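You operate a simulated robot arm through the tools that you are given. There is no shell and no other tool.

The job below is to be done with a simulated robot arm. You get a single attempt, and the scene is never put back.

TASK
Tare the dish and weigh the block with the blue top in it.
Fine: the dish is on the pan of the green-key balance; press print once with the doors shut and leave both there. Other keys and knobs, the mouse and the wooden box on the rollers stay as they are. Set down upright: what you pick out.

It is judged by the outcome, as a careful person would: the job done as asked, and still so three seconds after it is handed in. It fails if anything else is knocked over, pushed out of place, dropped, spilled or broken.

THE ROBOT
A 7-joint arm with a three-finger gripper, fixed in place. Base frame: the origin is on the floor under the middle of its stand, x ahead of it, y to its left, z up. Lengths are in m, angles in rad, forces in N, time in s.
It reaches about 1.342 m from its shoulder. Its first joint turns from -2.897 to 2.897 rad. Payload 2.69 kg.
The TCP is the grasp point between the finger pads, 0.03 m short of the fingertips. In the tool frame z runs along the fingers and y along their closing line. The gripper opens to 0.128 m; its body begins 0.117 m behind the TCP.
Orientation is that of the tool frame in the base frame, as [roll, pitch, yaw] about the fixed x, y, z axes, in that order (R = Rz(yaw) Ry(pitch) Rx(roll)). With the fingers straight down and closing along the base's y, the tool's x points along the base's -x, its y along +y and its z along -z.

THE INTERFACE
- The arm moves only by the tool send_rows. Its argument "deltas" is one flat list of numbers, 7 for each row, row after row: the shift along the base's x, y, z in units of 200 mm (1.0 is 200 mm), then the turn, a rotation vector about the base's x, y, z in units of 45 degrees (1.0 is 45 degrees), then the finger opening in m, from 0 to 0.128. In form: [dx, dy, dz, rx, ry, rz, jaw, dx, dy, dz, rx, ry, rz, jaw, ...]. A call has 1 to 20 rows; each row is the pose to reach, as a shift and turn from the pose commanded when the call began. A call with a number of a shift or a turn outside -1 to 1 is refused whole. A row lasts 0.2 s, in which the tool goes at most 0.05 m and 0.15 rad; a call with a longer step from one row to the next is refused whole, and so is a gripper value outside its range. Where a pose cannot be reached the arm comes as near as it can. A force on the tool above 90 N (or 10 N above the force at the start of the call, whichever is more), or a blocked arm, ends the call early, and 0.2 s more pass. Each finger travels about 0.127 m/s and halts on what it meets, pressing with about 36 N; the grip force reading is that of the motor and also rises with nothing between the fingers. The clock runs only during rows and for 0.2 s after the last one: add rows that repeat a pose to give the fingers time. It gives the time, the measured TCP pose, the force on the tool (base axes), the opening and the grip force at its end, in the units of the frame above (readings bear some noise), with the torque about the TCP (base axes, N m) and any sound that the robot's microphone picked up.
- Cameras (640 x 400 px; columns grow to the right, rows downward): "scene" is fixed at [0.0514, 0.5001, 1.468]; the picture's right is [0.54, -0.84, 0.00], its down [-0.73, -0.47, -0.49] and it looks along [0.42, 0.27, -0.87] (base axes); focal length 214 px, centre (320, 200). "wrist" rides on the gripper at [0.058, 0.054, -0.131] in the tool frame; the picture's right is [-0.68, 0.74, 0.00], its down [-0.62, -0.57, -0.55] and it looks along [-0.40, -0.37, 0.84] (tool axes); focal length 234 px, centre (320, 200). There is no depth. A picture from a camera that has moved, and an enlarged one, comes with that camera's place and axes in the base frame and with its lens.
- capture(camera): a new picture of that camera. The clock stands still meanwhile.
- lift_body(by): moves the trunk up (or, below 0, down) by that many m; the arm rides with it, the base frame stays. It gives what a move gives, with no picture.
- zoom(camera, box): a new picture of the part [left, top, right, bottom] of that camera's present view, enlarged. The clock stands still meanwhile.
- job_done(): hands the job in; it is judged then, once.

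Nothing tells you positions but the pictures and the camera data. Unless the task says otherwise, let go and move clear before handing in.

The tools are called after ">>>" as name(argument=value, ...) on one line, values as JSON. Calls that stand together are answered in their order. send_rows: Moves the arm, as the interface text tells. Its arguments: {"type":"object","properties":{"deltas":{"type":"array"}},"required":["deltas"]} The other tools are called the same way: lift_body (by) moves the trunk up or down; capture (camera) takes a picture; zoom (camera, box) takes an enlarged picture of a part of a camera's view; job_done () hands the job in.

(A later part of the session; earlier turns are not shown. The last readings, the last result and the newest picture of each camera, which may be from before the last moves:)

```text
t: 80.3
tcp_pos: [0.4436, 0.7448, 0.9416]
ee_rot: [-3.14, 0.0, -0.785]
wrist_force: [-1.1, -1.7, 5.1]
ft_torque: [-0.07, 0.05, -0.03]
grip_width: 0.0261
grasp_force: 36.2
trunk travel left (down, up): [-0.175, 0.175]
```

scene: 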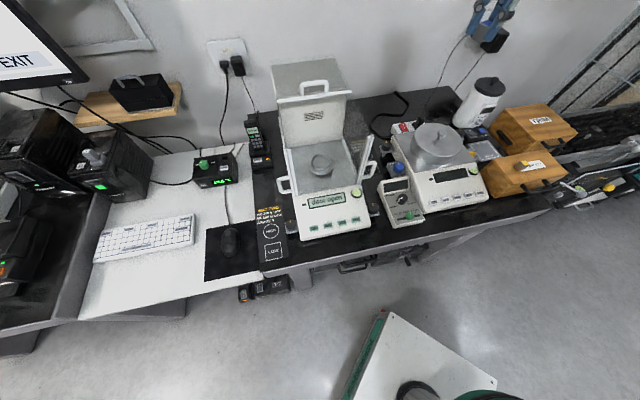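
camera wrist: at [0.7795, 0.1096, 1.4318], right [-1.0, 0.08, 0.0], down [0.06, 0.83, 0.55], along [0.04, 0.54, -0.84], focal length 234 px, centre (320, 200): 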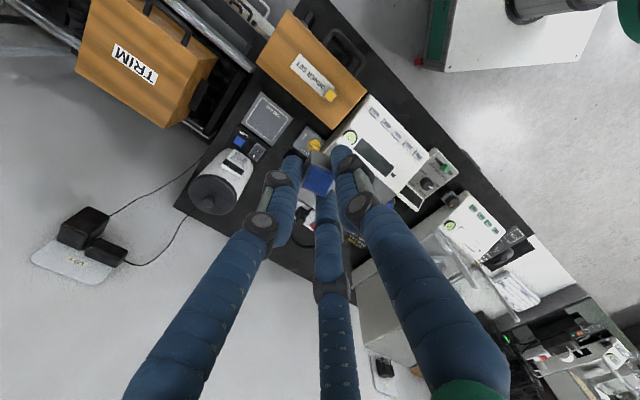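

Contact is now central: 5 N up with almost no torque, so the block rests on the cup floor. I ease off half a millimetre and open the fingers by well under a millimetre each, because the rim is close.

>>> send_rows(deltas=[0, 0, 0.0025, 0, 0, 0, 0.012, 0, 0, 0.0025, 0, 0, 0, 0.0262, 0, 0, 0.0025, 0, 0, 0, 0.027, 0, 0, 0.0025, 0, 0, 0, 0.0272])

>>> zoom(camera="scene", box=[298, 140, 346, 170])

>>> zoom(camera="wrist", box=[256, 110, 384, 190])

```text
t: 81.3
tcp_pos: [0.4432, 0.7442, 0.9403]
ee_rot: [3.14, -0.004, -0.784]
wrist_force: [0.1, 0.2, -0.7]
ft_torque: [-0.02, -0.03, -0.02]
grip_width: 0.0275
grasp_force: 0.3
trunk travel left (down, up): [-0.175, 0.175]
```

```text
13.33 times, centred on (322, 155) of scene
camera zoom: at [0.0514, 0.5001, 1.468], right [0.54, -0.84, 0.0], down [-0.73, -0.47, -0.49], along [0.42, 0.27, -0.87], focal length 2860 px, centre (293, 800)
```

zoom: 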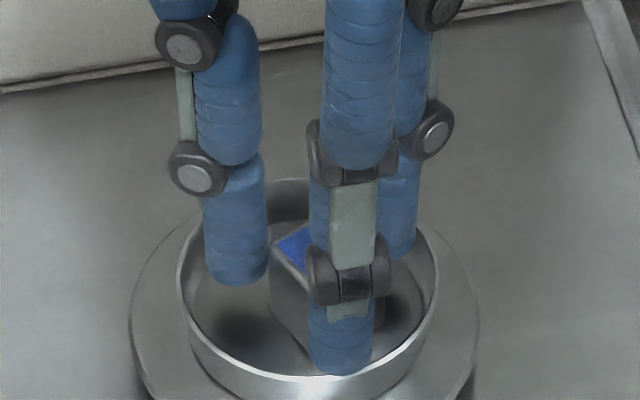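

```text
5.00 times, centred on (320, 150) of wrist
camera zoom: at [0.4483, 0.6656, 1.0718], right [-1.0, -0.04, 0.0], down [-0.04, 0.84, 0.55], along [-0.02, 0.55, -0.84], focal length 1171 px, centre (320, 450)
```

zoom: 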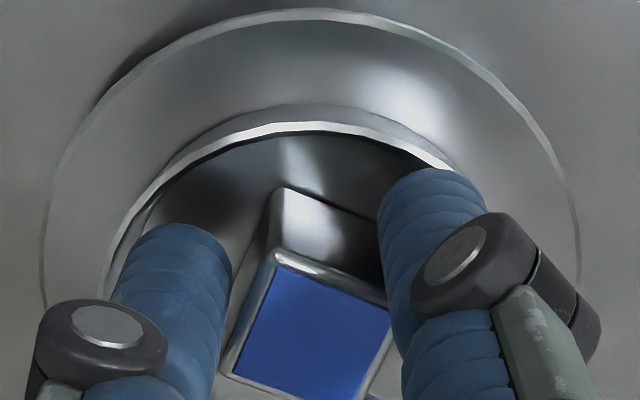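

The fingers are released with no grip or rim force, and the block stands upright in the cup. I raise 4 mm at this width and check that nothing comes along.

>>> send_rows(deltas=[0, 0, 0.005, 0, 0, 0, 0.0272, 0, 0, 0.0125, 0, 0, 0, 0.0272, 0, 0, 0.02, 0, 0, 0, 0.0272])

>>> zoom(camera="scene", box=[298, 140, 346, 170])

>>> zoom(camera="wrist", box=[256, 110, 384, 190])

```text
t: 82.1
tcp_pos: [0.4432, 0.7447, 0.9461]
ee_rot: [3.141, -0.002, -0.785]
wrist_force: [0.2, -0.5, 0.0]
ft_torque: [0.0, 0.01, 0.0]
grip_width: 0.0272
grasp_force: 0.5
trunk travel left (down, up): [-0.175, 0.175]
```

```text
13.33 times, centred on (322, 155) of scene
camera zoom: at [0.0514, 0.5001, 1.468], right [0.54, -0.84, 0.0], down [-0.73, -0.47, -0.49], along [0.42, 0.27, -0.87], focal length 2860 px, centre (293, 800)
```

zoom: 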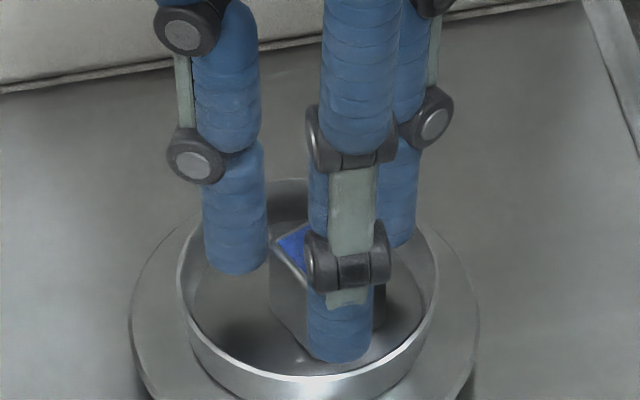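

```text
5.00 times, centred on (320, 150) of wrist
camera zoom: at [0.4483, 0.6659, 1.076], right [-1.0, -0.04, 0.0], down [-0.04, 0.84, 0.55], along [-0.02, 0.55, -0.84], focal length 1171 px, centre (320, 450)
```

zoom: 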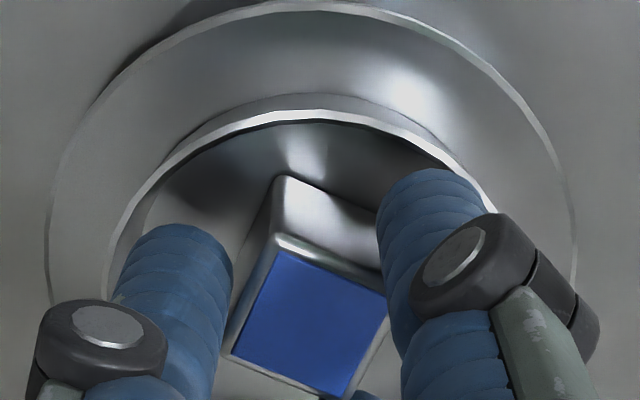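

The block and dish stayed put while the fingers rose. I continue up 6 mm, then widen slightly and go on.

>>> send_rows(deltas=[0, 0, 0.01, 0, 0, 0, 0.0272, 0, 0, 0.02, 0, 0, 0, 0.0272, 0, 0, 0.03, 0, 0, 0, 0.03, 0, 0, 0.04, 0, 0, 0, 0.034, 0, 0, 0.06, 0, 0, 0, 0.036, 0, 0, 0.09, 0, 0, 0, 0.036, 0, 0, 0.13, 0, 0, 0, 0.036])

>>> zoom(camera="scene", box=[282, 130, 362, 180])

>>> zoom(camera="wrist", box=[240, 100, 400, 200])

```text
t: 83.7
tcp_pos: [0.4436, 0.7458, 0.9713]
ee_rot: [3.14, -0.003, -0.782]
wrist_force: [0.2, -0.3, -0.6]
ft_torque: [-0.01, -0.03, 0.0]
grip_width: 0.036
grasp_force: 0.1
trunk travel left (down, up): [-0.175, 0.175]
```

```text
8.00 times, centred on (322, 155) of scene
camera zoom: at [0.0514, 0.5001, 1.468], right [0.54, -0.84, 0.0], down [-0.73, -0.47, -0.49], along [0.42, 0.27, -0.87], focal length 1716 px, centre (304, 560)
```

zoom: 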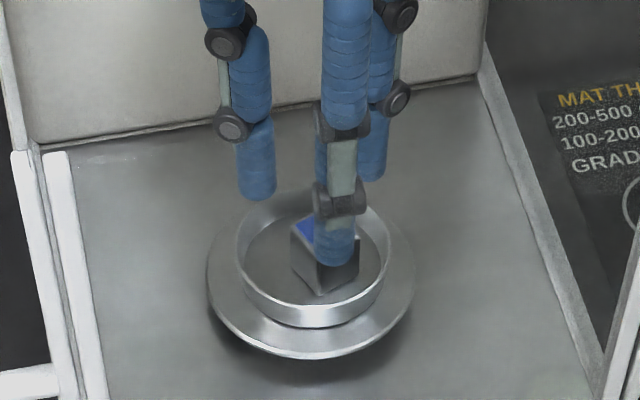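

```text
4.00 times, centred on (320, 150) of wrist
camera zoom: at [0.4477, 0.6662, 1.1022], right [-1.0, -0.04, 0.0], down [-0.04, 0.84, 0.55], along [-0.02, 0.55, -0.84], focal length 937 px, centre (320, 400)
```

zoom: 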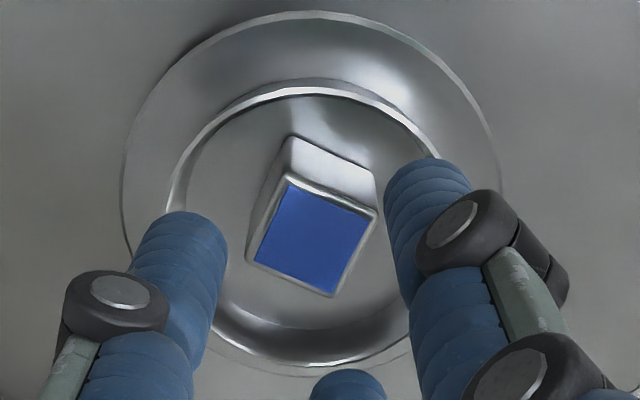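

The block stands upright with its blue side up in the dish. I raise fully out of the chamber, close the fingers, and move to behind the door handle.

>>> send_rows(deltas=[0, 0, 0.12, 0, 0, 0, 0.036, 0, 0, 0.3, 0, 0, 0, 0.036, 0, 0, 0.5, 0, 0, 0, 0.036, 0, 0, 0.7, 0, 0, 0, 0.036, 0, 0, 0.88, 0, 0, 0, 0.036, 0, 0, 1.0, 0, 0, 0, 0.036])

>>> send_rows(deltas=[0, 0, 0.2, 0, 0, 0, 0.02, 0, 0, 0.4, 0, 0, 0, 0.0, 0.05, 0.05, 0.5, 0, 0, 0, 0.0, 0.15, 0.15, 0.5, 0, 0, 0, 0.0, 0.27, 0.27, 0.5, 0, 0, 0, 0.0, 0.38, 0.38, 0.5, 0, 0, 0, 0.0, 0.4725, 0.4785, 0.5, 0, 0, 0, 0.0])

>>> capture(camera="wrist")

>>> capture(camera="scene")

>>> zoom(camera="scene", box=[250, 50, 410, 150])

```text
t: 85.1
tcp_pos: [0.4434, 0.7444, 1.1704]
ee_rot: [3.141, -0.004, -0.783]
wrist_force: [0.1, -0.2, -0.3]
ft_torque: [0.02, -0.01, 0.05]
grip_width: 0.0358
grasp_force: 0.1
trunk travel left (down, up): [-0.175, 0.175]
```

```text
t: 86.7
tcp_pos: [0.5381, 0.8424, 1.2689]
ee_rot: [3.14, -0.003, -0.784]
wrist_force: [-0.8, 0.3, 0.0]
ft_torque: [0.0, 0.0, 0.0]
grip_width: 0.002
grasp_force: 31.3
trunk travel left (down, up): [-0.175, 0.175]
```

```text
taken
camera wrist: at [0.5433, 0.7634, 1.4011], right [-1.0, -0.04, 0.0], down [-0.04, 0.84, 0.55], along [-0.02, 0.55, -0.84], focal length 234 px, centre (320, 200)
```

wrist: 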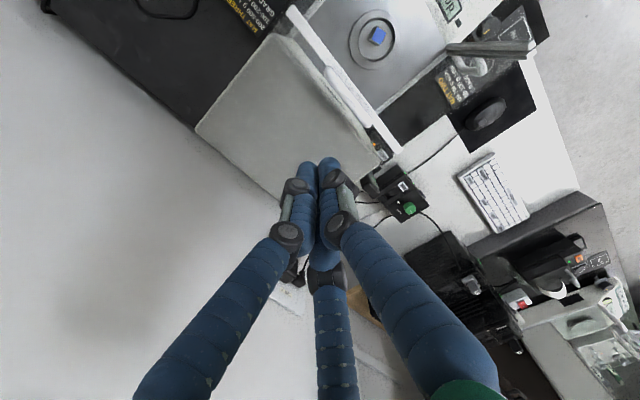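

```text
taken
```

scene: 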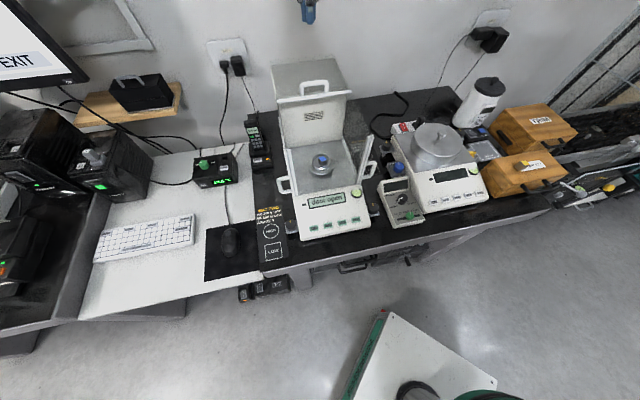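

```text
4.00 times, centred on (330, 100) of scene
camera zoom: at [0.0514, 0.5001, 1.468], right [0.54, -0.84, 0.0], down [-0.73, -0.47, -0.49], along [0.42, 0.27, -0.87], focal length 858 px, centre (280, 600)
```

zoom: 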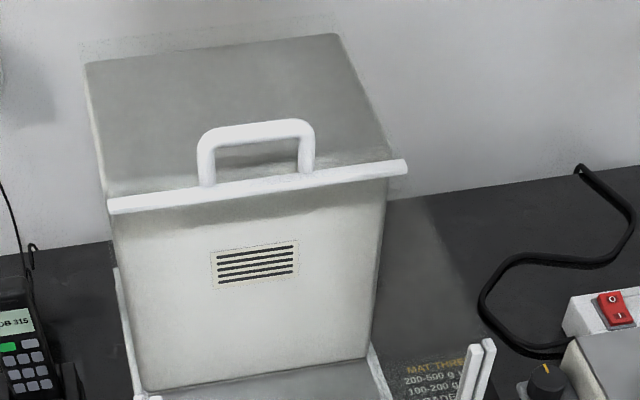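

The block shows clearly in the dish and the door handle sits at the housing's front edge. I come down behind the handle, with the tips about 2 cm above the glass.

>>> send_rows(deltas=[0.032, 0.032, 0, 0, 0, 0, 0.0, 0.032, 0.032, -0.2, 0, 0, 0, 0.0, 0.032, 0.032, -0.4, 0, 0, 0, 0.0, 0.032, 0.032, -0.55, 0, 0, 0, 0.0, 0.032, 0.032, -0.645, 0, 0, 0, 0.0])

>>> zoom(camera="scene", box=[270, 60, 366, 120])

>>> zoom(camera="wrist", box=[240, 90, 400, 190])

```text
t: 87.9
tcp_pos: [0.5451, 0.8464, 1.1399]
ee_rot: [3.139, -0.003, -0.783]
wrist_force: [0.8, 0.4, 0.9]
ft_torque: [0.02, 0.03, -0.02]
grip_width: 0.0023
grasp_force: 31.8
trunk travel left (down, up): [-0.175, 0.175]
```

```text
6.67 times, centred on (318, 90) of scene
camera zoom: at [0.0514, 0.5001, 1.468], right [0.54, -0.84, 0.0], down [-0.73, -0.47, -0.49], along [0.42, 0.27, -0.87], focal length 1430 px, centre (333, 933)
```

zoom: 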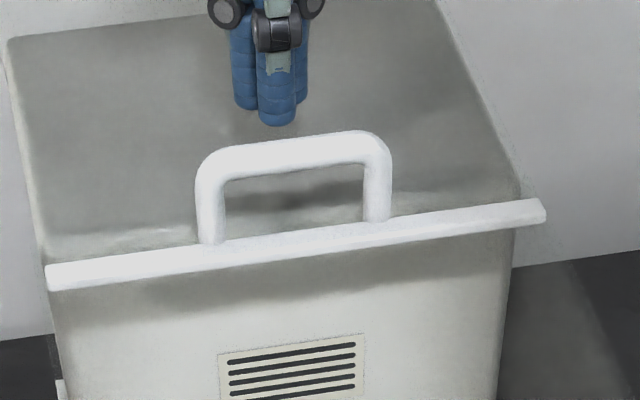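

```text
4.00 times, centred on (320, 140) of wrist
camera zoom: at [0.5489, 0.7684, 1.2725], right [-1.0, -0.04, 0.0], down [-0.04, 0.84, 0.55], along [-0.02, 0.55, -0.84], focal length 937 px, centre (320, 440)
```

zoom: 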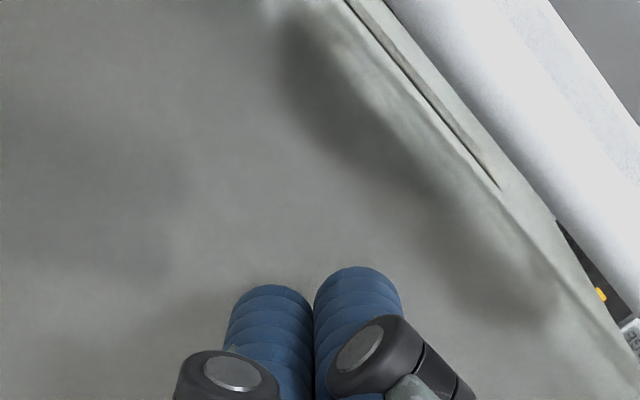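

The fingers are behind the handle with the tips above the glass. I pull the door forward in 1 cm rows.

>>> send_rows(deltas=[-0.0354, -0.0354, 0, 0, 0, 0, 0.0, -0.0707, -0.0707, 0, 0, 0, 0, 0.0, -0.1061, -0.1061, 0, 0, 0, 0, 0.0, -0.1414, -0.1414, 0, 0, 0, 0, 0.0, -0.1768, -0.1768, 0, 0, 0, 0, 0.0, -0.2121, -0.2121, 0, 0, 0, 0, 0.0])

>>> zoom(camera="scene", box=[250, 60, 410, 160])

```text
t: 89.3
tcp_pos: [0.5025, 0.8051, 1.1415]
ee_rot: [3.139, -0.004, -0.784]
wrist_force: [0.2, 0.9, 0.7]
ft_torque: [-0.04, -0.07, 0.01]
grip_width: 0.0024
grasp_force: 31.7
trunk travel left (down, up): [-0.175, 0.175]
```

```text
4.00 times, centred on (330, 110) of scene
camera zoom: at [0.0514, 0.5001, 1.468], right [0.54, -0.84, 0.0], down [-0.73, -0.47, -0.49], along [0.42, 0.27, -0.87], focal length 858 px, centre (280, 560)
```

zoom: 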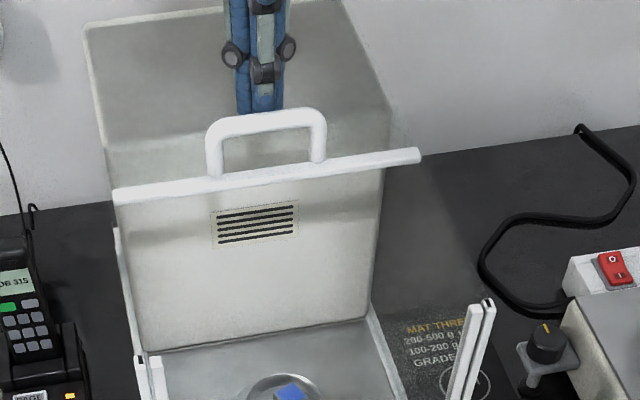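

The door is coming forward smoothly. I continue 8 cm more.

>>> send_rows(deltas=[-0.0354, -0.0354, 0, 0, 0, 0, 0.0, -0.0707, -0.0707, 0, 0, 0, 0, 0.0, -0.1061, -0.1061, 0, 0, 0, 0, 0.0, -0.1414, -0.1414, 0, 0, 0, 0, 0.0, -0.1768, -0.1768, 0, 0, 0, 0, 0.0, -0.2121, -0.2121, 0, 0, 0, 0, 0.0, -0.2475, -0.2475, 0, 0, 0, 0, 0.0, -0.2828, -0.2828, 0, 0, 0, 0, 0.0])

>>> zoom(camera="scene", box=[250, 80, 410, 180])

```text
t: 91.1
tcp_pos: [0.4466, 0.7472, 1.1423]
ee_rot: [3.14, -0.003, -0.783]
wrist_force: [0.7, -0.5, -0.2]
ft_torque: [-0.03, -0.02, -0.04]
grip_width: 0.0022
grasp_force: 31.4
trunk travel left (down, up): [-0.175, 0.175]
```

```text
4.00 times, centred on (330, 130) of scene
camera zoom: at [0.0514, 0.5001, 1.468], right [0.54, -0.84, 0.0], down [-0.73, -0.47, -0.49], along [0.42, 0.27, -0.87], focal length 858 px, centre (280, 480)
```

zoom: 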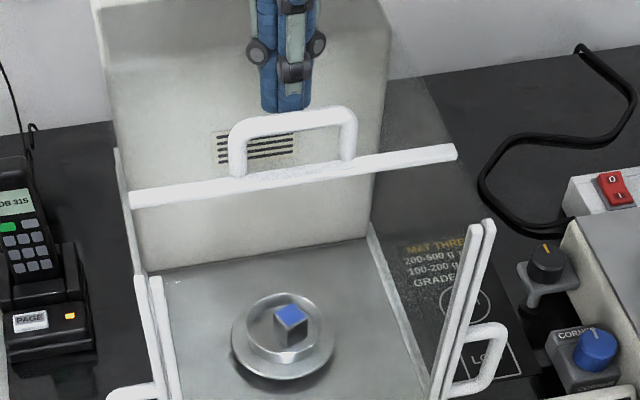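

The door has about 6 cm left to close. I pull 4 cm more.

>>> send_rows(deltas=[-0.0354, -0.0354, 0, 0, 0, 0, 0.0, -0.0707, -0.0707, 0, 0, 0, 0, 0.0, -0.1061, -0.1061, 0, 0, 0, 0, 0.0, -0.1414, -0.1414, 0, 0, 0, 0, 0.0])

>>> zoom(camera="scene", box=[270, 100, 390, 175])

```text
t: 92.1
tcp_pos: [0.4164, 0.7197, 1.1406]
ee_rot: [3.14, -0.004, -0.784]
wrist_force: [0.1, -0.1, -1.4]
ft_torque: [-0.04, -0.01, -0.02]
grip_width: 0.002
grasp_force: 31.4
trunk travel left (down, up): [-0.175, 0.175]
```

```text
5.33 times, centred on (330, 138) of scene
camera zoom: at [0.0514, 0.5001, 1.468], right [0.54, -0.84, 0.0], down [-0.73, -0.47, -0.49], along [0.42, 0.27, -0.87], focal length 1144 px, centre (267, 533)
```

zoom: 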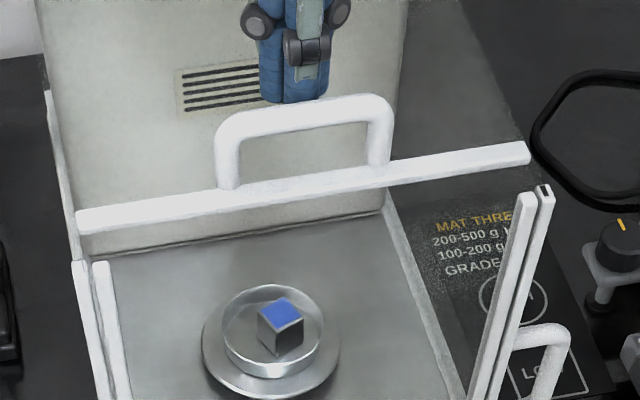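

About 2 cm remains. I pull another 1.5 cm in 5 mm rows.

>>> send_rows(deltas=[-0.0177, -0.0177, 0, 0, 0, 0, 0.0, -0.0354, -0.0354, 0, 0, 0, 0, 0.0, -0.053, -0.053, 0, 0, 0, 0, 0.0])

>>> zoom(camera="scene", box=[270, 110, 390, 185])

```text
t: 92.9
tcp_pos: [0.4068, 0.7077, 1.1423]
ee_rot: [3.14, -0.003, -0.783]
wrist_force: [-0.3, -0.6, -0.8]
ft_torque: [-0.02, 0.02, -0.02]
grip_width: 0.0021
grasp_force: 30.6
trunk travel left (down, up): [-0.175, 0.175]
```

```text
5.33 times, centred on (330, 148) of scene
camera zoom: at [0.0514, 0.5001, 1.468], right [0.54, -0.84, 0.0], down [-0.73, -0.47, -0.49], along [0.42, 0.27, -0.87], focal length 1144 px, centre (267, 480)
```

zoom: 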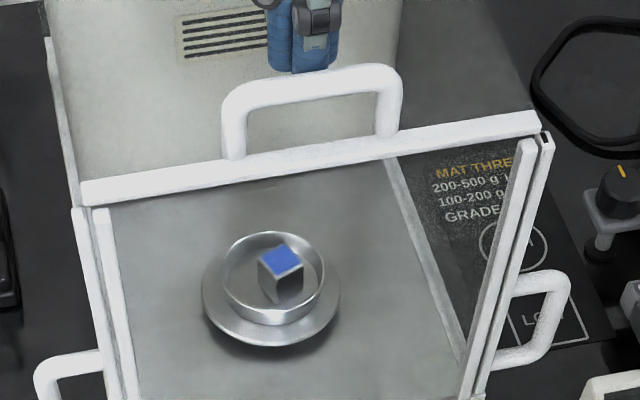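

The door is about 8 mm from its closed position. I pull 5 mm now.

>>> send_rows(deltas=[-0.0088, -0.0088, 0, 0, 0, 0, 0.0, -0.0177, -0.0177, 0, 0, 0, 0, 0.0])

>>> zoom(camera="scene", box=[270, 110, 390, 185])

```text
t: 93.5
tcp_pos: [0.4039, 0.7052, 1.1428]
ee_rot: [-3.142, -0.003, -0.784]
wrist_force: [-0.5, 0.5, -0.3]
ft_torque: [0.01, 0.02, 0.06]
grip_width: 0.0019
grasp_force: 31.3
trunk travel left (down, up): [-0.175, 0.175]
```

```text
5.33 times, centred on (330, 148) of scene
camera zoom: at [0.0514, 0.5001, 1.468], right [0.54, -0.84, 0.0], down [-0.73, -0.47, -0.49], along [0.42, 0.27, -0.87], focal length 1144 px, centre (267, 480)
```

zoom: 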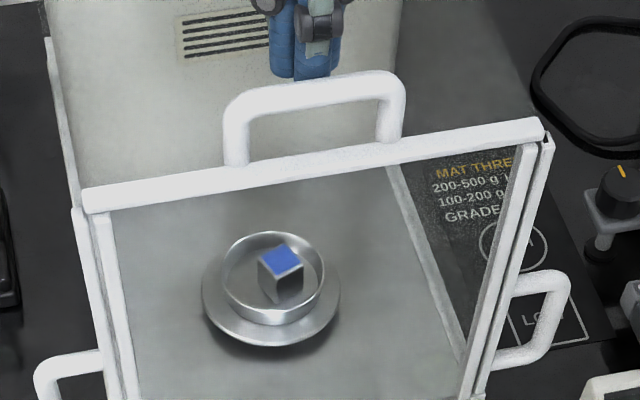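

About 3–4 mm remains. I pull 2 mm more, checking the force.

>>> send_rows(deltas=[-0.0071, -0.0071, 0, 0, 0, 0, 0.0])

```text
t: 93.9
tcp_pos: [0.4016, 0.7032, 1.1419]
ee_rot: [-3.141, -0.002, -0.785]
wrist_force: [-0.1, -0.1, -0.4]
ft_torque: [-0.03, 0.0, 0.0]
grip_width: 0.0021
grasp_force: 31.5
trunk travel left (down, up): [-0.175, 0.175]
```

>>> send_rows(deltas=[-0.0053, -0.0053, 0, 0, 0, 0, 0.0])

>>> zoom(camera="scene", box=[270, 110, 390, 185])

>>> zoom(camera="scene", box=[280, 175, 400, 250])

```text
t: 94.3
tcp_pos: [0.4014, 0.7029, 1.1405]
ee_rot: [-3.14, -0.002, -0.784]
wrist_force: [-0.4, 0.4, -0.1]
ft_torque: [0.0, -0.01, 0.04]
grip_width: 0.0023
grasp_force: 31.1
trunk travel left (down, up): [-0.175, 0.175]
```

```text
5.33 times, centred on (330, 148) of scene
camera zoom: at [0.0514, 0.5001, 1.468], right [0.54, -0.84, 0.0], down [-0.73, -0.47, -0.49], along [0.42, 0.27, -0.87], focal length 1144 px, centre (267, 480)
```

zoom: 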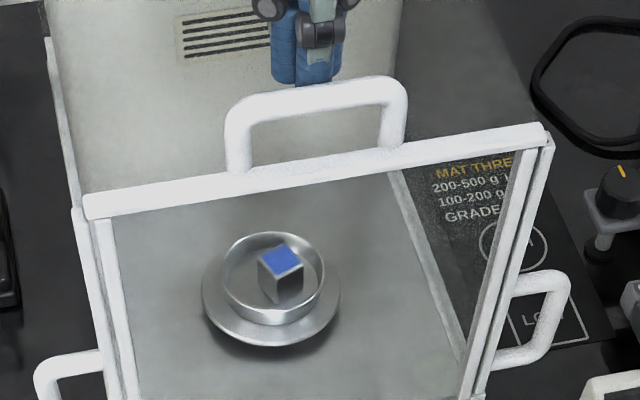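

```text
5.33 times, centred on (340, 212) of scene
camera zoom: at [0.0514, 0.5001, 1.468], right [0.54, -0.84, 0.0], down [-0.73, -0.47, -0.49], along [0.42, 0.27, -0.87], focal length 1144 px, centre (213, 133)
```

zoom: 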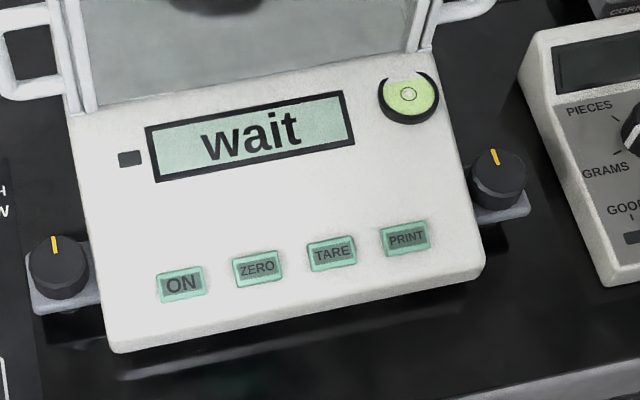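

The display changed to "wait", so the balance registers the door as closed. I nudge the last 1 mm to be sure it is fully shut.

>>> send_rows(deltas=[-0.0035, -0.0035, 0, 0, 0, 0, 0.0])

```text
t: 94.7
tcp_pos: [0.4005, 0.7017, 1.1416]
ee_rot: [-3.14, -0.005, -0.784]
wrist_force: [0.9, 0.6, 0.4]
ft_torque: [0.04, 0.0, 0.04]
grip_width: 0.0019
grasp_force: 31.7
trunk travel left (down, up): [-0.175, 0.175]
```

>>> send_rows(deltas=[-0.0035, -0.0035, 0, 0, 0, 0, 0.0])

>>> zoom(camera="scene", box=[270, 110, 390, 185])

```text
t: 95.1
tcp_pos: [0.3993, 0.7012, 1.1417]
ee_rot: [-3.14, -0.001, -0.784]
wrist_force: [5.1, 4.7, 0.6]
ft_torque: [0.06, -0.08, 0.02]
grip_width: 0.0023
grasp_force: 31.2
trunk travel left (down, up): [-0.175, 0.175]
```

```text
5.33 times, centred on (330, 148) of scene
camera zoom: at [0.0514, 0.5001, 1.468], right [0.54, -0.84, 0.0], down [-0.73, -0.47, -0.49], along [0.42, 0.27, -0.87], focal length 1144 px, centre (267, 480)
```

zoom: 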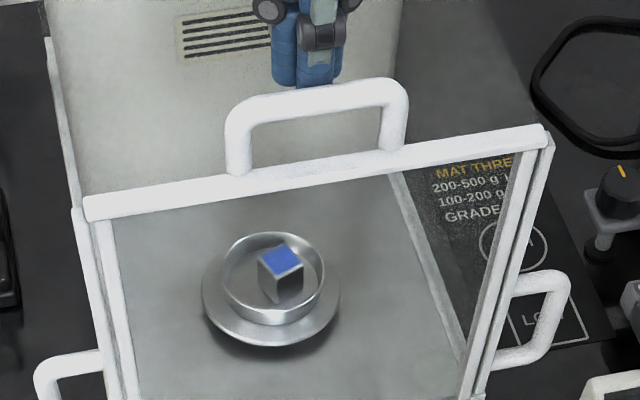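

The door is fully shut against its stop with a gentle 7 N. I back off from the handle, raise, and move over toward the PRINT key with the 20° tilt as before.

>>> send_rows(deltas=[0.03, 0.03, 0, 0, 0, 0, 0.0, 0.07, 0.07, 0, 0, 0, 0, 0.0, 0.07, 0.07, 0.2, 0, 0, 0, 0.0, 0.07, 0.07, 0.42, 0, 0, 0, 0.0, 0.07, 0.07, 0.64, 0, 0, 0, 0.0, 0.07, 0.07, 0.8, 0, 0, 0, 0.0])

>>> zoom(camera="scene", box=[240, 50, 400, 250])

```text
t: 96.5
tcp_pos: [0.4141, 0.7139, 1.3023]
ee_rot: [-3.14, -0.002, -0.785]
wrist_force: [0.0, -0.2, -0.2]
ft_torque: [0.02, 0.0, 0.01]
grip_width: 0.0019
grasp_force: 31.7
trunk travel left (down, up): [-0.175, 0.175]
```

```text
2.00 times, centred on (320, 150) of scene
camera zoom: at [0.0514, 0.5001, 1.468], right [0.54, -0.84, 0.0], down [-0.73, -0.47, -0.49], along [0.42, 0.27, -0.87], focal length 429 px, centre (320, 300)
```

zoom: 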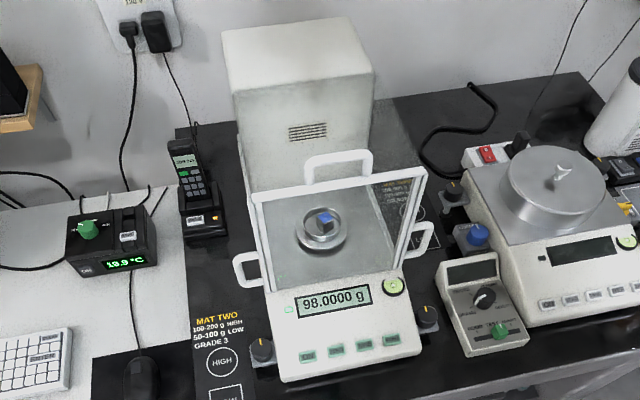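

The display reads 98.0000 g with the door shut. I move over the PRINT key, tilting as I did for TARE.

>>> send_rows(deltas=[-0.07, -0.17, 0, 0.06, -0.06, 0, 0.0, -0.15, -0.37, 0, 0.12, -0.12, 0, 0.0, -0.23, -0.57, 0, 0.2, -0.2, 0, 0.0, -0.3195, -0.7825, 0, 0.27, -0.27, 0, 0.0, -0.3195, -0.7825, -0.2, 0.314, -0.314, 0, 0.0, -0.3195, -0.7825, -0.44, 0.314, -0.314, 0, 0.0, -0.3195, -0.7825, -0.68, 0.314, -0.314, 0, 0.0, -0.3195, -0.7825, -0.9, 0.314, -0.314, 0, 0.0])

>>> capture(camera="wrist")

>>> zoom(camera="wrist", box=[280, 0, 440, 170])

>>> zoom(camera="scene", box=[280, 175, 400, 250])

```text
t: 98.3
tcp_pos: [0.3493, 0.5592, 1.1221]
ee_rot: [-2.794, 0.0, -0.786]
wrist_force: [0.4, -0.9, 1.1]
ft_torque: [0.0, -0.02, 0.0]
grip_width: 0.0021
grasp_force: 31.5
trunk travel left (down, up): [-0.175, 0.175]
```

```text
taken
camera wrist: at [0.3245, 0.4512, 1.2275], right [-0.97, -0.01, -0.25], down [-0.19, 0.68, 0.71], along [0.16, 0.73, -0.66], focal length 234 px, centre (320, 200)
```

wrist: 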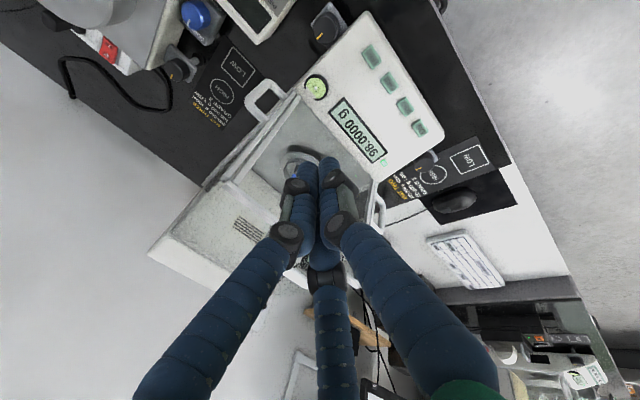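

```text
2.35 times, centred on (360, 85) of wrist
camera zoom: at [0.3245, 0.4512, 1.2275], right [-0.97, -0.01, -0.25], down [-0.19, 0.68, 0.71], along [0.16, 0.73, -0.66], focal length 551 px, centre (226, 471)
```

zoom: 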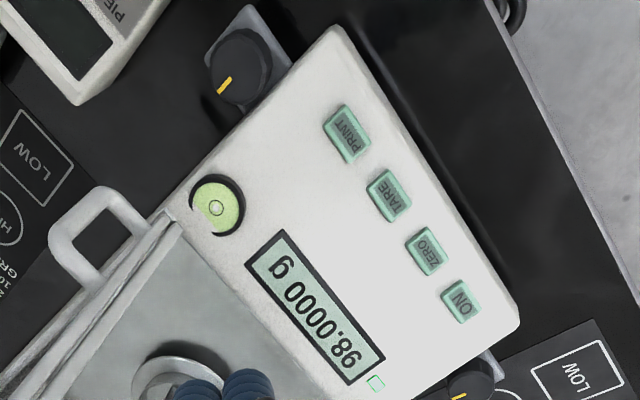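

```text
5.33 times, centred on (340, 212) of scene
camera zoom: at [0.0514, 0.5001, 1.468], right [0.54, -0.84, 0.0], down [-0.73, -0.47, -0.49], along [0.42, 0.27, -0.87], focal length 1144 px, centre (213, 133)
```

zoom: 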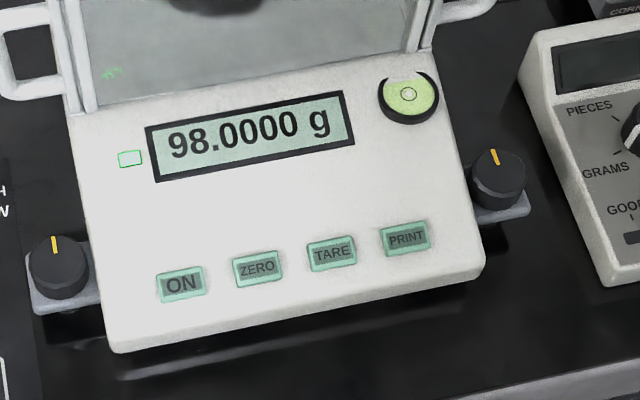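

The stable lamp is lit at 98.0000 g, and the finger is lined up with PRINT within 2 mm. I descend to about 3–4 cm above the key and check.

>>> send_rows(deltas=[0, -0.005, -0.2, 0, 0, 0, 0.0, 0, -0.005, -0.4, 0, 0, 0, 0.0, 0, -0.005, -0.6, 0, 0, 0, 0.0, 0, -0.005, -0.78, 0, 0, 0, 0.0, 0, -0.005, -0.92, 0, 0, 0, 0.0, 0, -0.005, -1.0, 0, 0, 0, 0.0])

>>> send_rows(deltas=[0, 0, -0.05, 0, 0, 0, 0.0, 0, 0, -0.083, 0, 0, 0, 0.0])

>>> zoom(camera="wrist", box=[256, 100, 384, 180])

>>> capture(camera="wrist")

```text
t: 99.7
tcp_pos: [0.3496, 0.5562, 0.9213]
ee_rot: [-2.794, -0.004, -0.785]
wrist_force: [0.2, -0.1, -0.8]
ft_torque: [-0.01, 0.01, 0.0]
grip_width: 0.0021
grasp_force: 31.9
trunk travel left (down, up): [-0.175, 0.175]
```

```text
t: 100.3
tcp_pos: [0.3497, 0.5577, 0.9051]
ee_rot: [-2.791, -0.004, -0.786]
wrist_force: [0.1, -0.4, 0.3]
ft_torque: [0.01, 0.0, 0.01]
grip_width: 0.002
grasp_force: 31.4
trunk travel left (down, up): [-0.175, 0.175]
```

```text
5.00 times, centred on (320, 140) of wrist
camera zoom: at [0.3246, 0.4496, 1.0105], right [-0.97, -0.01, -0.25], down [-0.19, 0.68, 0.71], along [0.16, 0.73, -0.66], focal length 1171 px, centre (320, 500)
```

zoom: 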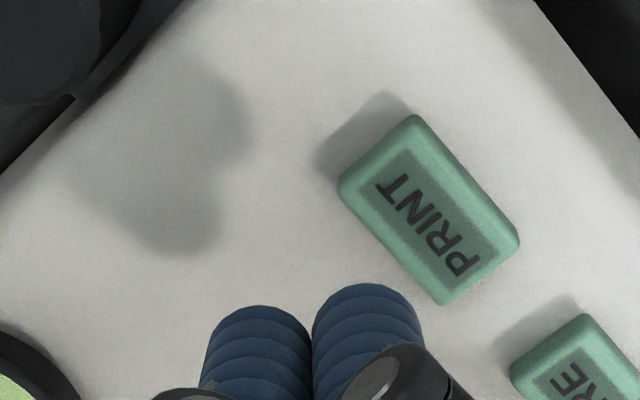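

```text
taken
camera wrist: at [0.3246, 0.4496, 1.0105], right [-0.97, -0.01, -0.25], down [-0.19, 0.68, 0.71], along [0.16, 0.73, -0.66], focal length 234 px, centre (320, 200)
```

wrist: 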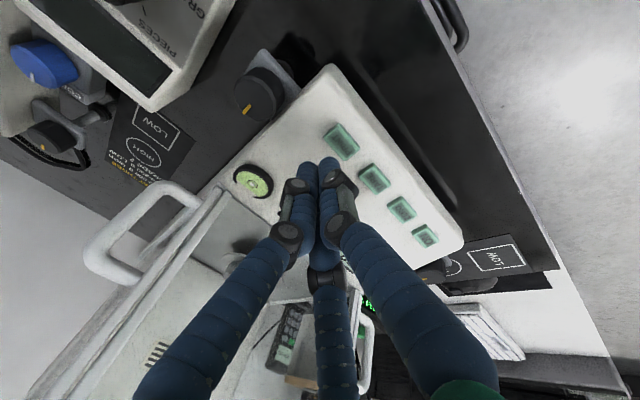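

The picture matches the TARE approach exactly. I go down 20 mm and then make the same 6 mm press in 2 mm steps.

>>> send_rows(deltas=[0, 0, -0.04, 0, 0, 0, 0.0, 0, 0, -0.075, 0, 0, 0, 0.0, 0, 0, -0.1, 0, 0, 0, 0.0])

>>> zoom(camera="wrist", box=[256, 100, 384, 180])

>>> zoom(camera="scene", box=[280, 175, 400, 250])

```text
t: 101.1
tcp_pos: [0.3492, 0.5583, 0.8854]
ee_rot: [-2.792, -0.003, -0.787]
wrist_force: [-0.3, 0.3, -0.6]
ft_torque: [0.02, 0.03, 0.01]
grip_width: 0.002
grasp_force: 31.6
trunk travel left (down, up): [-0.175, 0.175]
```

```text
5.00 times, centred on (320, 140) of wrist
camera zoom: at [0.3246, 0.4496, 0.9904], right [-0.97, -0.01, -0.25], down [-0.19, 0.68, 0.71], along [0.16, 0.73, -0.66], focal length 1171 px, centre (320, 500)
```

zoom: 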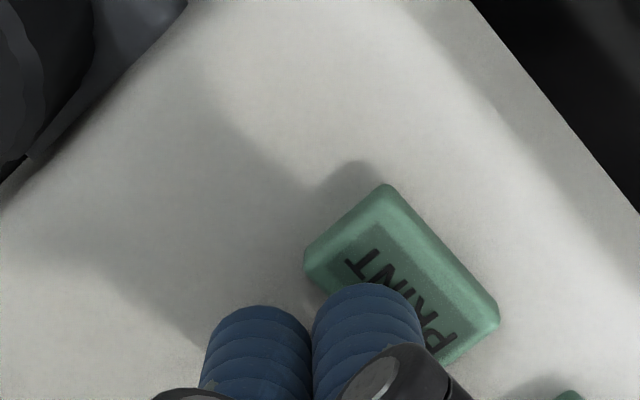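

```text
5.33 times, centred on (340, 212) of scene
camera zoom: at [0.0514, 0.5001, 1.468], right [0.54, -0.84, 0.0], down [-0.73, -0.47, -0.49], along [0.42, 0.27, -0.87], focal length 1144 px, centre (213, 133)
```

zoom: 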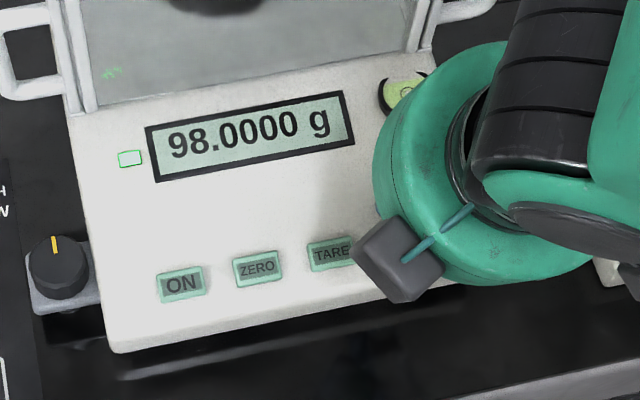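

The reading is stable at 98.0000 g with the lamp lit, and the finger is poised over PRINT. I press now with the same 6 mm motion.

>>> send_rows(deltas=[0, 0, -0.01, 0, 0, 0, 0.0, 0, 0, -0.02, 0, 0, 0, 0.0, 0, 0, -0.03, 0, 0, 0, 0.0])

```text
t: 101.9
tcp_pos: [0.3501, 0.5561, 0.8797]
ee_rot: [-2.793, -0.002, -0.785]
wrist_force: [0.5, 0.6, 3.8]
ft_torque: [0.04, 0.05, -0.03]
grip_width: 0.002
grasp_force: 31.4
trunk travel left (down, up): [-0.175, 0.175]
heard: click
```

A click was heard, so PRINT has been pressed once. I check the display before lifting.

>>> zoom(camera="scene", box=[280, 175, 400, 250])

>>> capture(camera="scene")

```text
5.33 times, centred on (340, 212) of scene
camera zoom: at [0.0514, 0.5001, 1.468], right [0.54, -0.84, 0.0], down [-0.73, -0.47, -0.49], along [0.42, 0.27, -0.87], focal length 1144 px, centre (213, 133)
```

zoom: 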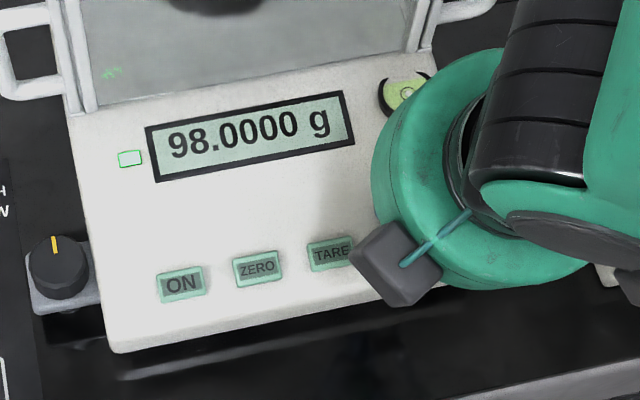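

```text
taken
```

scene: 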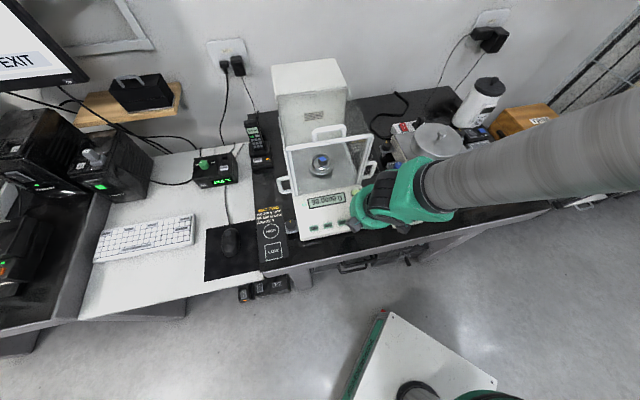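

The display holds 98.0000 g with the stable lamp. I lift straight off the key and then move clear.

>>> send_rows(deltas=[0, 0, 0.05, 0, 0, 0, 0.0, 0, 0, 0.2, 0, 0, 0, 0.0, 0, 0, 0.42, 0, 0, 0, 0.0, 0, 0, 0.64, 0, 0, 0, 0.0, 0, 0, 0.85, 0, 0, 0, 0.0, 0, 0, 1.0, 0, 0, 0, 0.0])

>>> send_rows(deltas=[0, 0, 0.2, -0.06, 0.06, 0, 0.0, 0, 0, 0.42, -0.12, 0.12, 0, 0.0, 0, 0, 0.64, -0.2, 0.2, 0, 0.0, 0, -0.05, 0.85, -0.27, 0.27, 0, 0.0, 0, -0.15, 1.0, -0.314, 0.314, 0, 0.0])

>>> capture(camera="scene")

>>> zoom(camera="scene", box=[240, 50, 400, 250])

>>> zoom(camera="scene", box=[235, 105, 283, 175])

>>> zoom(camera="scene", box=[280, 175, 400, 250])

```text
t: 103.3
tcp_pos: [0.3491, 0.5562, 1.0791]
ee_rot: [-2.794, -0.004, -0.784]
wrist_force: [0.6, -0.5, -0.3]
ft_torque: [0.01, 0.0, 0.04]
grip_width: 0.0023
grasp_force: 31.3
trunk travel left (down, up): [-0.175, 0.175]
```

```text
t: 104.5
tcp_pos: [0.3511, 0.5284, 1.2797]
ee_rot: [3.14, -0.003, -0.784]
wrist_force: [-0.1, 0.6, 0.0]
ft_torque: [0.01, -0.01, 0.0]
grip_width: 0.0021
grasp_force: 32.0
trunk travel left (down, up): [-0.175, 0.175]
```

```text
taken
```

scene: 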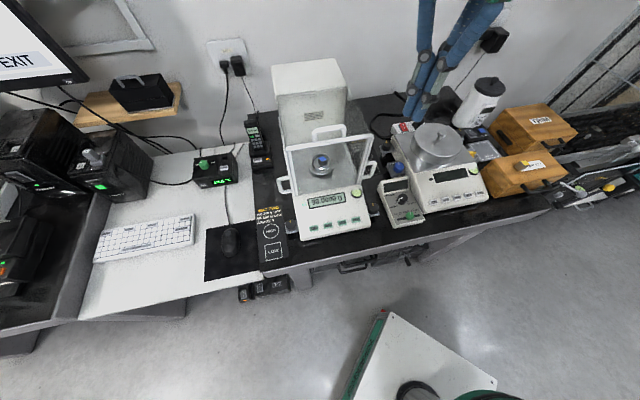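

```text
2.00 times, centred on (320, 150) of scene
camera zoom: at [0.0514, 0.5001, 1.468], right [0.54, -0.84, 0.0], down [-0.73, -0.47, -0.49], along [0.42, 0.27, -0.87], focal length 429 px, centre (320, 300)
```

zoom: 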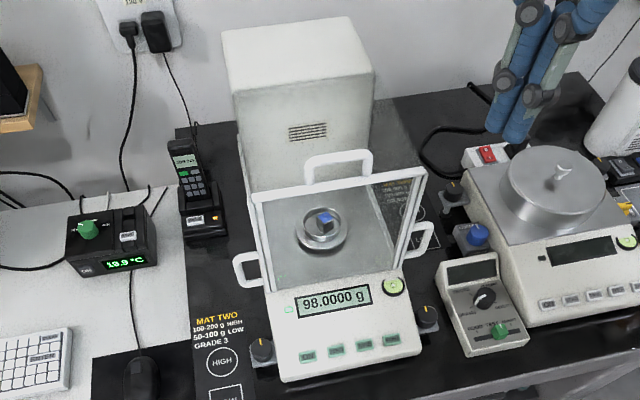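

```text
5.71 times, centred on (259, 140) of scene
camera zoom: at [0.0514, 0.5001, 1.468], right [0.54, -0.84, 0.0], down [-0.73, -0.47, -0.49], along [0.42, 0.27, -0.87], focal length 1226 px, centre (669, 543)
```

zoom: 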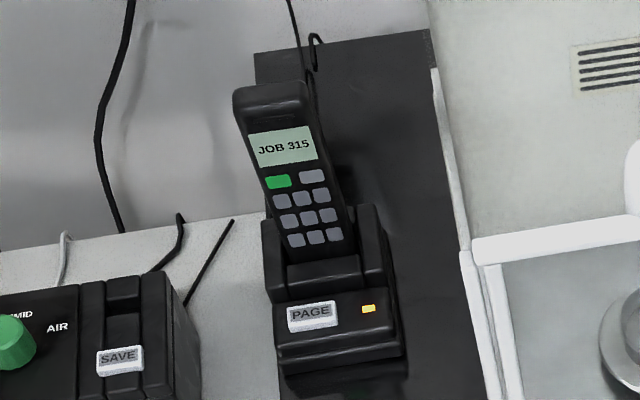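

```text
5.33 times, centred on (340, 212) of scene
camera zoom: at [0.0514, 0.5001, 1.468], right [0.54, -0.84, 0.0], down [-0.73, -0.47, -0.49], along [0.42, 0.27, -0.87], focal length 1144 px, centre (213, 133)
```

zoom: 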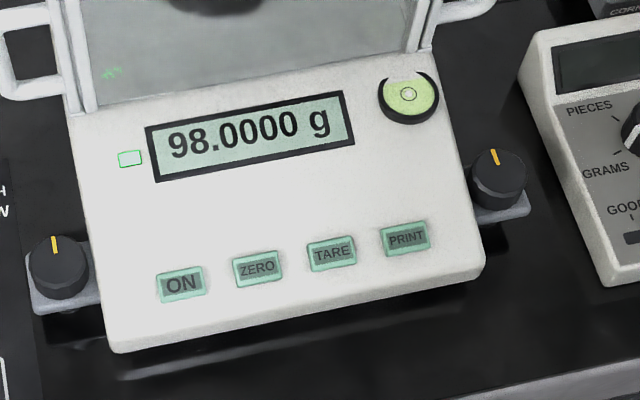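

The balance reads 98.0000 g with the doors shut and the block in the dish. I'll check the monitor and the surroundings for anything unexpected before handing in.

>>> zoom(camera="scene", box=[0, 0, 160, 100])

>>> zoom(camera="scene", box=[270, 110, 390, 185])

>>> zoom(camera="scene", box=[470, 80, 640, 220])

>>> zoom(camera="scene", box=[80, 60, 280, 260])

>>> zoom(camera="scene", box=[360, 70, 520, 230])

>>> zoom(camera="scene", box=[0, 100, 140, 300])

```text
4.00 times, centred on (80, 50) of scene
camera zoom: at [0.0514, 0.5001, 1.468], right [0.54, -0.84, 0.0], down [-0.73, -0.47, -0.49], along [0.42, 0.27, -0.87], focal length 858 px, centre (1280, 800)
```

zoom: 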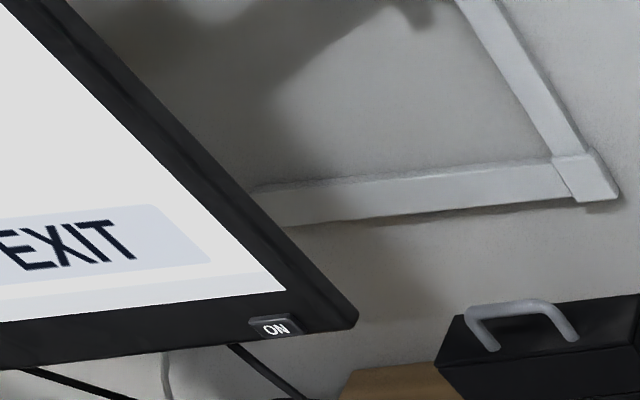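

```text
5.33 times, centred on (330, 148) of scene
camera zoom: at [0.0514, 0.5001, 1.468], right [0.54, -0.84, 0.0], down [-0.73, -0.47, -0.49], along [0.42, 0.27, -0.87], focal length 1144 px, centre (267, 480)
```

zoom: 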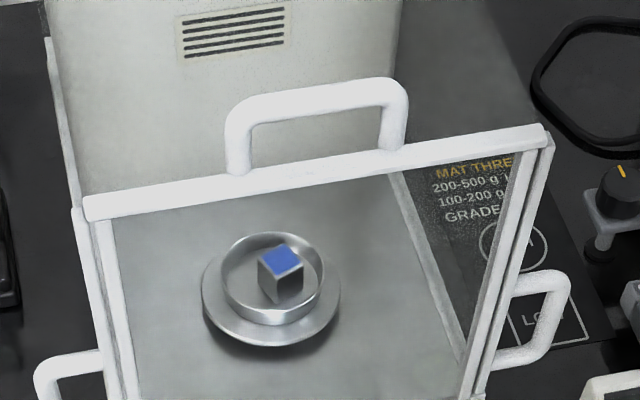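

```text
2.86 times, centred on (555, 150) of scene
camera zoom: at [0.0514, 0.5001, 1.468], right [0.54, -0.84, 0.0], down [-0.73, -0.47, -0.49], along [0.42, 0.27, -0.87], focal length 613 px, centre (-351, 343)
```

zoom: 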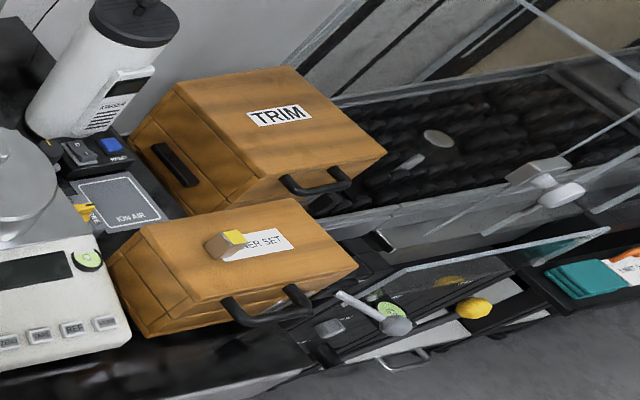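

```text
2.00 times, centred on (180, 160) of scene
camera zoom: at [0.0514, 0.5001, 1.468], right [0.54, -0.84, 0.0], down [-0.73, -0.47, -0.49], along [0.42, 0.27, -0.87], focal length 429 px, centre (600, 280)
```

zoom: 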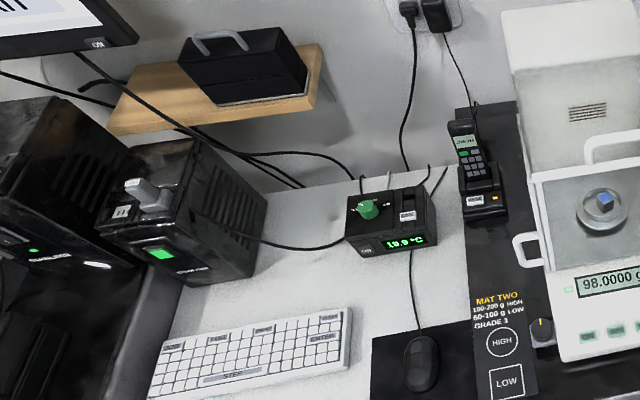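

```text
2.50 times, centred on (440, 150) of scene
camera zoom: at [0.0514, 0.5001, 1.468], right [0.54, -0.84, 0.0], down [-0.73, -0.47, -0.49], along [0.42, 0.27, -0.87], focal length 536 px, centre (20, 325)
```

zoom: 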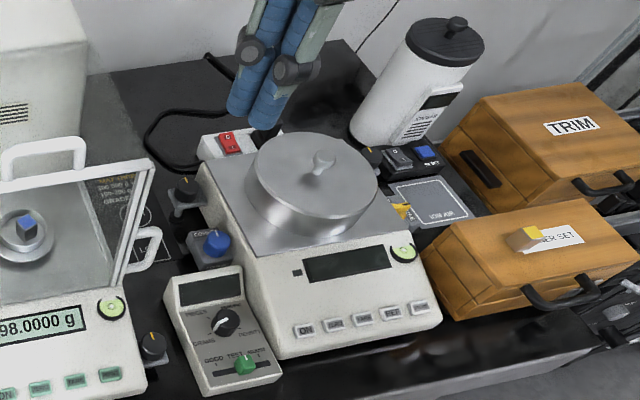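

```text
2.00 times, centred on (70, 200) of scene
camera zoom: at [0.0514, 0.5001, 1.468], right [0.54, -0.84, 0.0], down [-0.73, -0.47, -0.49], along [0.42, 0.27, -0.87], focal length 429 px, centre (820, 200)
```

zoom: 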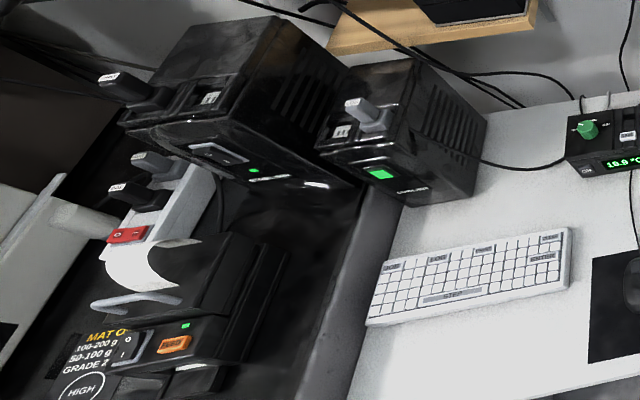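

All other items look untouched. There seems to be a printer at the far left edge of the view, so I'll look at it for a printed slip.

>>> zoom(camera="scene", box=[0, 190, 10, 290])

>>> zoom(camera="scene", box=[0, 0, 10, 100])

```text
4.00 times, centred on (5, 240) of scene
camera zoom: at [0.0514, 0.5001, 1.468], right [0.54, -0.84, 0.0], down [-0.73, -0.47, -0.49], along [0.42, 0.27, -0.87], focal length 858 px, centre (1580, 40)
```

zoom: 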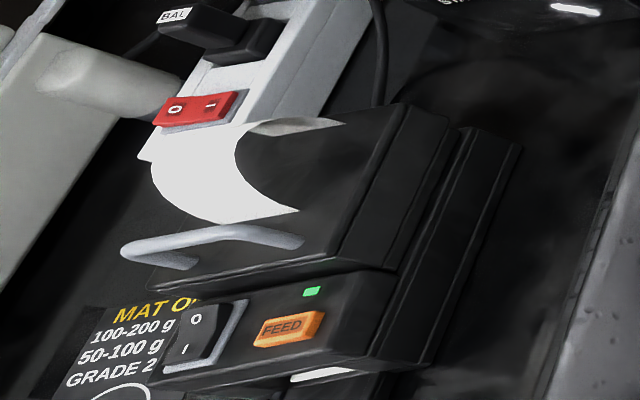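

```text
4.00 times, centred on (5, 50) of scene
camera zoom: at [0.0514, 0.5001, 1.468], right [0.54, -0.84, 0.0], down [-0.73, -0.47, -0.49], along [0.42, 0.27, -0.87], focal length 858 px, centre (1580, 800)
```

zoom: 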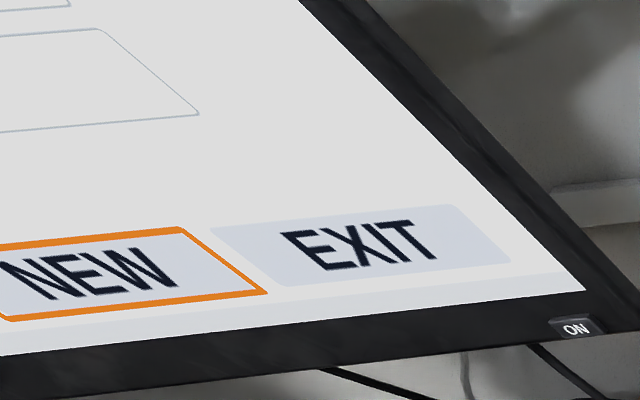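

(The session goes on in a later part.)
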